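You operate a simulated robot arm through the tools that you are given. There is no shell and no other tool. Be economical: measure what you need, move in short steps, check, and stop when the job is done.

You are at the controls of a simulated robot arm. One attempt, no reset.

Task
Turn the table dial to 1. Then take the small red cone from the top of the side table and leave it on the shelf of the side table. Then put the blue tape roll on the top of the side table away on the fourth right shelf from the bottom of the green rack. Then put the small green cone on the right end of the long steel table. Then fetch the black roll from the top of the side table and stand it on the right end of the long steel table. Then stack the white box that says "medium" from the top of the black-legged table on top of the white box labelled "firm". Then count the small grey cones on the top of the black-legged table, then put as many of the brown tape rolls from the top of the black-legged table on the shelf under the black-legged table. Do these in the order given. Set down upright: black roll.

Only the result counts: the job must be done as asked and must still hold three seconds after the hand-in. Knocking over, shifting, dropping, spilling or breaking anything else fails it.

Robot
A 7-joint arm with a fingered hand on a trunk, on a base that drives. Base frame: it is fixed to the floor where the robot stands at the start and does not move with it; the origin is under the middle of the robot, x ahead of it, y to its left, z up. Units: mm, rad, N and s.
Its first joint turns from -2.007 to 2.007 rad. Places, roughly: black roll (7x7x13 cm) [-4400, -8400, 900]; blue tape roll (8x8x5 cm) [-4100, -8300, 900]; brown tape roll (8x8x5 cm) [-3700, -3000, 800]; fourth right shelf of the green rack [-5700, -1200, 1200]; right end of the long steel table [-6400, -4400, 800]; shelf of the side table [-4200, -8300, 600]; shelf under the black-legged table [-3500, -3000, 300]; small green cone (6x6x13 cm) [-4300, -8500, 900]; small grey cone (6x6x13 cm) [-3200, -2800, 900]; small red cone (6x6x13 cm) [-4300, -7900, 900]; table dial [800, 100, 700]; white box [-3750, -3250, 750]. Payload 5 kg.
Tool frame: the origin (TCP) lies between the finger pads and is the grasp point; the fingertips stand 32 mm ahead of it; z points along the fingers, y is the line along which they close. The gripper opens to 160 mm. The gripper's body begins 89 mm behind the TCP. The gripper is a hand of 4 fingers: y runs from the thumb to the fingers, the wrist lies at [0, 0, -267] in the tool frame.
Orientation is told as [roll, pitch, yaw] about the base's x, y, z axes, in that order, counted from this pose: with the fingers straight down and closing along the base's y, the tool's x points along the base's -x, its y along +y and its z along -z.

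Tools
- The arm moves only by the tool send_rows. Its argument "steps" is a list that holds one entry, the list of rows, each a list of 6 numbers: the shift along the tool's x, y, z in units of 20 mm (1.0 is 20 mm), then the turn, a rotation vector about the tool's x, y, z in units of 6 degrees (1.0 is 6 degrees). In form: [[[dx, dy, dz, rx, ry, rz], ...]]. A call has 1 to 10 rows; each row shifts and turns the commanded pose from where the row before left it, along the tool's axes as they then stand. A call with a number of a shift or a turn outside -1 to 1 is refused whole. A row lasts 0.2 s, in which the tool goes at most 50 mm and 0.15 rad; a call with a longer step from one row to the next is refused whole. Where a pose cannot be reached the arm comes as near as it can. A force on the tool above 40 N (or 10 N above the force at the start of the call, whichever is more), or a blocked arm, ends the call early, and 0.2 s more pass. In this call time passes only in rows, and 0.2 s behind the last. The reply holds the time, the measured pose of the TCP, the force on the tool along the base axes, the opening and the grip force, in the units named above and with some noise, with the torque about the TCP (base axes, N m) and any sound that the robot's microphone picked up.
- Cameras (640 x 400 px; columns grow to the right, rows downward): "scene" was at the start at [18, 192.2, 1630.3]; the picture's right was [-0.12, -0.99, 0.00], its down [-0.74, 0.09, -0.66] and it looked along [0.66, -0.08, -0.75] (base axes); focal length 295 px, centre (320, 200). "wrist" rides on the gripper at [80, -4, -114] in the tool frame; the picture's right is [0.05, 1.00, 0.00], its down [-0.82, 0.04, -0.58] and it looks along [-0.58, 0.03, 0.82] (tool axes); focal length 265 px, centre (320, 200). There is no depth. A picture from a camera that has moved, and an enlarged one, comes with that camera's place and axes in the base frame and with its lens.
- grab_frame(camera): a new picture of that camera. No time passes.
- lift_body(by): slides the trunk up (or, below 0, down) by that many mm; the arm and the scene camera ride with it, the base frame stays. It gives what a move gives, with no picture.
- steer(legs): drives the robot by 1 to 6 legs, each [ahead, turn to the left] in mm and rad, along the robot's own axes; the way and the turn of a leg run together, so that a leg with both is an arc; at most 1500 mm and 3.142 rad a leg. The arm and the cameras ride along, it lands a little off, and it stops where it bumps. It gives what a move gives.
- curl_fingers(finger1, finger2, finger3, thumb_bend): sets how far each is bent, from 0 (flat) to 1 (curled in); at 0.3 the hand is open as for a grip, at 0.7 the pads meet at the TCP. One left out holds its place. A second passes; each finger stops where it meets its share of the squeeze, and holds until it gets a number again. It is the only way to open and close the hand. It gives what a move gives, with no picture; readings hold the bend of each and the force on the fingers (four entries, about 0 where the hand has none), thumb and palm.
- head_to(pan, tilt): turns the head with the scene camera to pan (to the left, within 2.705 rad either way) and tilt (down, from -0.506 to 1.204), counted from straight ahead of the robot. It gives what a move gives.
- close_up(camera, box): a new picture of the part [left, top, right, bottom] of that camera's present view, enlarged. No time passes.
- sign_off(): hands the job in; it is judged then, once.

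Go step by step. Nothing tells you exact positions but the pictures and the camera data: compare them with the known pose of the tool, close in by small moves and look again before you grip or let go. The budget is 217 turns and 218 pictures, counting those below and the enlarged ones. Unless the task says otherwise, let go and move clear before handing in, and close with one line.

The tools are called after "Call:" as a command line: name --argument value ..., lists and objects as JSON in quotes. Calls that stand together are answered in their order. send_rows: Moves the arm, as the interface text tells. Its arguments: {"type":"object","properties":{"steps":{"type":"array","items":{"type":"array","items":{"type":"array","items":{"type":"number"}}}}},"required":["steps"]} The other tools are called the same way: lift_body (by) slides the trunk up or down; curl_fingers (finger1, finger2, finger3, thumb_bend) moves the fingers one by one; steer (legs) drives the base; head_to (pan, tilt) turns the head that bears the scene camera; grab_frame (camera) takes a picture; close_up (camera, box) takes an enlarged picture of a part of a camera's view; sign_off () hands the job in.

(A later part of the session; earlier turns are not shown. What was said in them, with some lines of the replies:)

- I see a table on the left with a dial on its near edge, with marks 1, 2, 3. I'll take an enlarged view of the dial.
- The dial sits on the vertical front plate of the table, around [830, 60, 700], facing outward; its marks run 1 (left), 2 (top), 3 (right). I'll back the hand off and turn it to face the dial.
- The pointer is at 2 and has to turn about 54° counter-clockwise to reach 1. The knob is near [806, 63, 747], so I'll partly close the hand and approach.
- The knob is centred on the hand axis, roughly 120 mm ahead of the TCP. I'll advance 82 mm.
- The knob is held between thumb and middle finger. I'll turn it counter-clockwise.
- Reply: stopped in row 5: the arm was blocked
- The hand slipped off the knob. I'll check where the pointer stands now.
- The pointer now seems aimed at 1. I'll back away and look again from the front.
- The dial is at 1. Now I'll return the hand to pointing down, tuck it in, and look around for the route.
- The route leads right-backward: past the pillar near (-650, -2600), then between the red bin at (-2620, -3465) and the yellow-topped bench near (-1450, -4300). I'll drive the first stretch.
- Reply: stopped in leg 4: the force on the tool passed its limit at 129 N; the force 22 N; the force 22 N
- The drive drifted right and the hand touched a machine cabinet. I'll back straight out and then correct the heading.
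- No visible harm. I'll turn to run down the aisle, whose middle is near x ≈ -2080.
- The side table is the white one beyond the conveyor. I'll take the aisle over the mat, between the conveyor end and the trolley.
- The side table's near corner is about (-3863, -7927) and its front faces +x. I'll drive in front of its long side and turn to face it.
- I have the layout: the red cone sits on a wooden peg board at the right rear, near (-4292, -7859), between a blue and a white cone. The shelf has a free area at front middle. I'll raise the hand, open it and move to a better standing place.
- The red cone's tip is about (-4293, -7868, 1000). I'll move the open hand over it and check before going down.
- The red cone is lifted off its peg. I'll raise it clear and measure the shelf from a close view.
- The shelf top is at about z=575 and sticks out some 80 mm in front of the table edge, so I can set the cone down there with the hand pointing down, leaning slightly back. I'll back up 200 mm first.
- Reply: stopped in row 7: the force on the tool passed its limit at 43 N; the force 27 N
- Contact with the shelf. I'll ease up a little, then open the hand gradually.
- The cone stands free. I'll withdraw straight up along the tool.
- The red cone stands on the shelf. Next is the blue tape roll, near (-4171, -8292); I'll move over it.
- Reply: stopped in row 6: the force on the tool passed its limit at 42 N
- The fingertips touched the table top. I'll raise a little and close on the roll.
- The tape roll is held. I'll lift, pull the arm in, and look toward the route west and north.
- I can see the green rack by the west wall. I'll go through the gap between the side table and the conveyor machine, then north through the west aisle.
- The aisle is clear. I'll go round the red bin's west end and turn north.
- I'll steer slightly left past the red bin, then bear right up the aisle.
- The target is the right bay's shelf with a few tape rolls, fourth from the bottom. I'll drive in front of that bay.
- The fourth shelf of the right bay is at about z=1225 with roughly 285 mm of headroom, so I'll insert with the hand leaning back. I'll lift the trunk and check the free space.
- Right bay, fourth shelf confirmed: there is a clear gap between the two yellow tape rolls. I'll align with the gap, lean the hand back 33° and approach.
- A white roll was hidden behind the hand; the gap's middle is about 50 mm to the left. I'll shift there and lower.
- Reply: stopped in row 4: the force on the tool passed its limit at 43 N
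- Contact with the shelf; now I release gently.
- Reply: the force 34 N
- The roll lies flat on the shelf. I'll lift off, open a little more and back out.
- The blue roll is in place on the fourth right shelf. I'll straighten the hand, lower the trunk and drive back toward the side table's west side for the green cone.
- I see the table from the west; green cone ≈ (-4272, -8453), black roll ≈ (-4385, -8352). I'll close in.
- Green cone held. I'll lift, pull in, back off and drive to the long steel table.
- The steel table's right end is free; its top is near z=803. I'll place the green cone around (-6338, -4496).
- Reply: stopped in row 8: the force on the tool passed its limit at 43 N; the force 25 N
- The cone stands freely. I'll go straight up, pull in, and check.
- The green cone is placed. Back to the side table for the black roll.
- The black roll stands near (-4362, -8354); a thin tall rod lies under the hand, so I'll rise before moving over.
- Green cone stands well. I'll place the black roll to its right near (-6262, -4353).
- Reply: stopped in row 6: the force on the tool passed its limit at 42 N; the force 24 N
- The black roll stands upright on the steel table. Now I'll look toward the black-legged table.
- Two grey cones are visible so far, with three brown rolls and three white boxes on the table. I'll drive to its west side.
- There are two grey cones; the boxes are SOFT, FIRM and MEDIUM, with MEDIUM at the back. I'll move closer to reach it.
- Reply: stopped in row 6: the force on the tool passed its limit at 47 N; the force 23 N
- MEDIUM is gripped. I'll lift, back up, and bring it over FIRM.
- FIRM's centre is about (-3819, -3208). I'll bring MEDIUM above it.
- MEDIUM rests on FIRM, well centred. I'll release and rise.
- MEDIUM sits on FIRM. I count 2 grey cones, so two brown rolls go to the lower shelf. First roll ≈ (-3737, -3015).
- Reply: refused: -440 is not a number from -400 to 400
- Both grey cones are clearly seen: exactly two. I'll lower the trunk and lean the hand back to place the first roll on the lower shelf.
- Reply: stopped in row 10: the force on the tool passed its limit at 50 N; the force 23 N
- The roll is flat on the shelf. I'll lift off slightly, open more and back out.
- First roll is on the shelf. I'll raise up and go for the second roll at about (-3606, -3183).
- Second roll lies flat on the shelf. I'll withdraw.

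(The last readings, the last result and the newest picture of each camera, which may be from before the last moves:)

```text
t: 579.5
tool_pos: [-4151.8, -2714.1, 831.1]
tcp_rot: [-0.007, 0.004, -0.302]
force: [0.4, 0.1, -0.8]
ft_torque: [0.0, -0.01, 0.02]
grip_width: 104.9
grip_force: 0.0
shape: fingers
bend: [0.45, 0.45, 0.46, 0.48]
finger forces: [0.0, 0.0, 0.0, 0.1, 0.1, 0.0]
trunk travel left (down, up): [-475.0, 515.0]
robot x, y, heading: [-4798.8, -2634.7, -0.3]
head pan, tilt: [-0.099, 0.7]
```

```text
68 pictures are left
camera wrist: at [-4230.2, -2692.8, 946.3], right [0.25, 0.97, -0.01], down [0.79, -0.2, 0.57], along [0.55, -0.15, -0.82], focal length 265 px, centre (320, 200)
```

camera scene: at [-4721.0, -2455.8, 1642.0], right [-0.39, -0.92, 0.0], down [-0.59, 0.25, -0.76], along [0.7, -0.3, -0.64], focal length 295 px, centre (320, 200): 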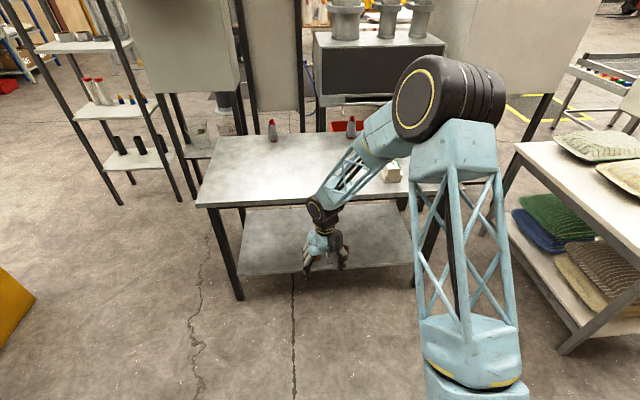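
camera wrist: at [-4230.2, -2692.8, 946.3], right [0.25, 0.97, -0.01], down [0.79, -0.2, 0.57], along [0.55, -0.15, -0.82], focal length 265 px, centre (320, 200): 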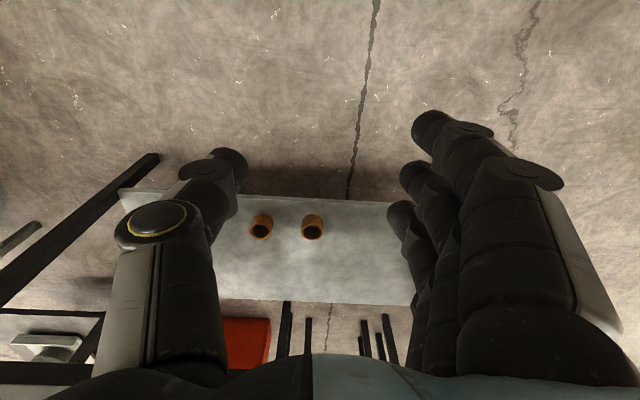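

Call:
close_up --camera "scene" --box '[340, 130, 440, 200]'

```text
5.71 times, centred on (390, 165) of scene
camera zoom: at [-4721.0, -2455.8, 1642.0], right [-0.39, -0.92, 0.0], down [-0.59, 0.25, -0.76], along [0.7, -0.3, -0.64], focal length 1688 px, centre (-80, 400)
```

zoom: 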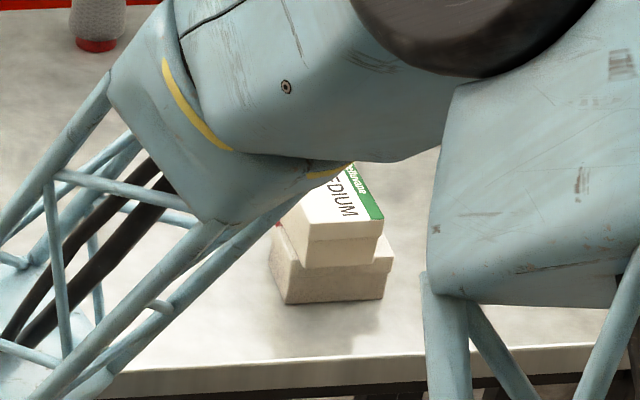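

The MEDIUM box is stacked on FIRM and both rolls lie on the lower shelf. The hand is empty and clear, so I'll hand in.

Call:
sign_off

```text
The job is handed in.
```

All seven steps are done in the order you gave, and the job is handed in; I counted two grey cones, so two brown tape rolls went on the shelf under the black-legged table. Early on, while driving, the hand bumped a fixed machine cabinet (129 N); I backed off and saw nothing out of place.
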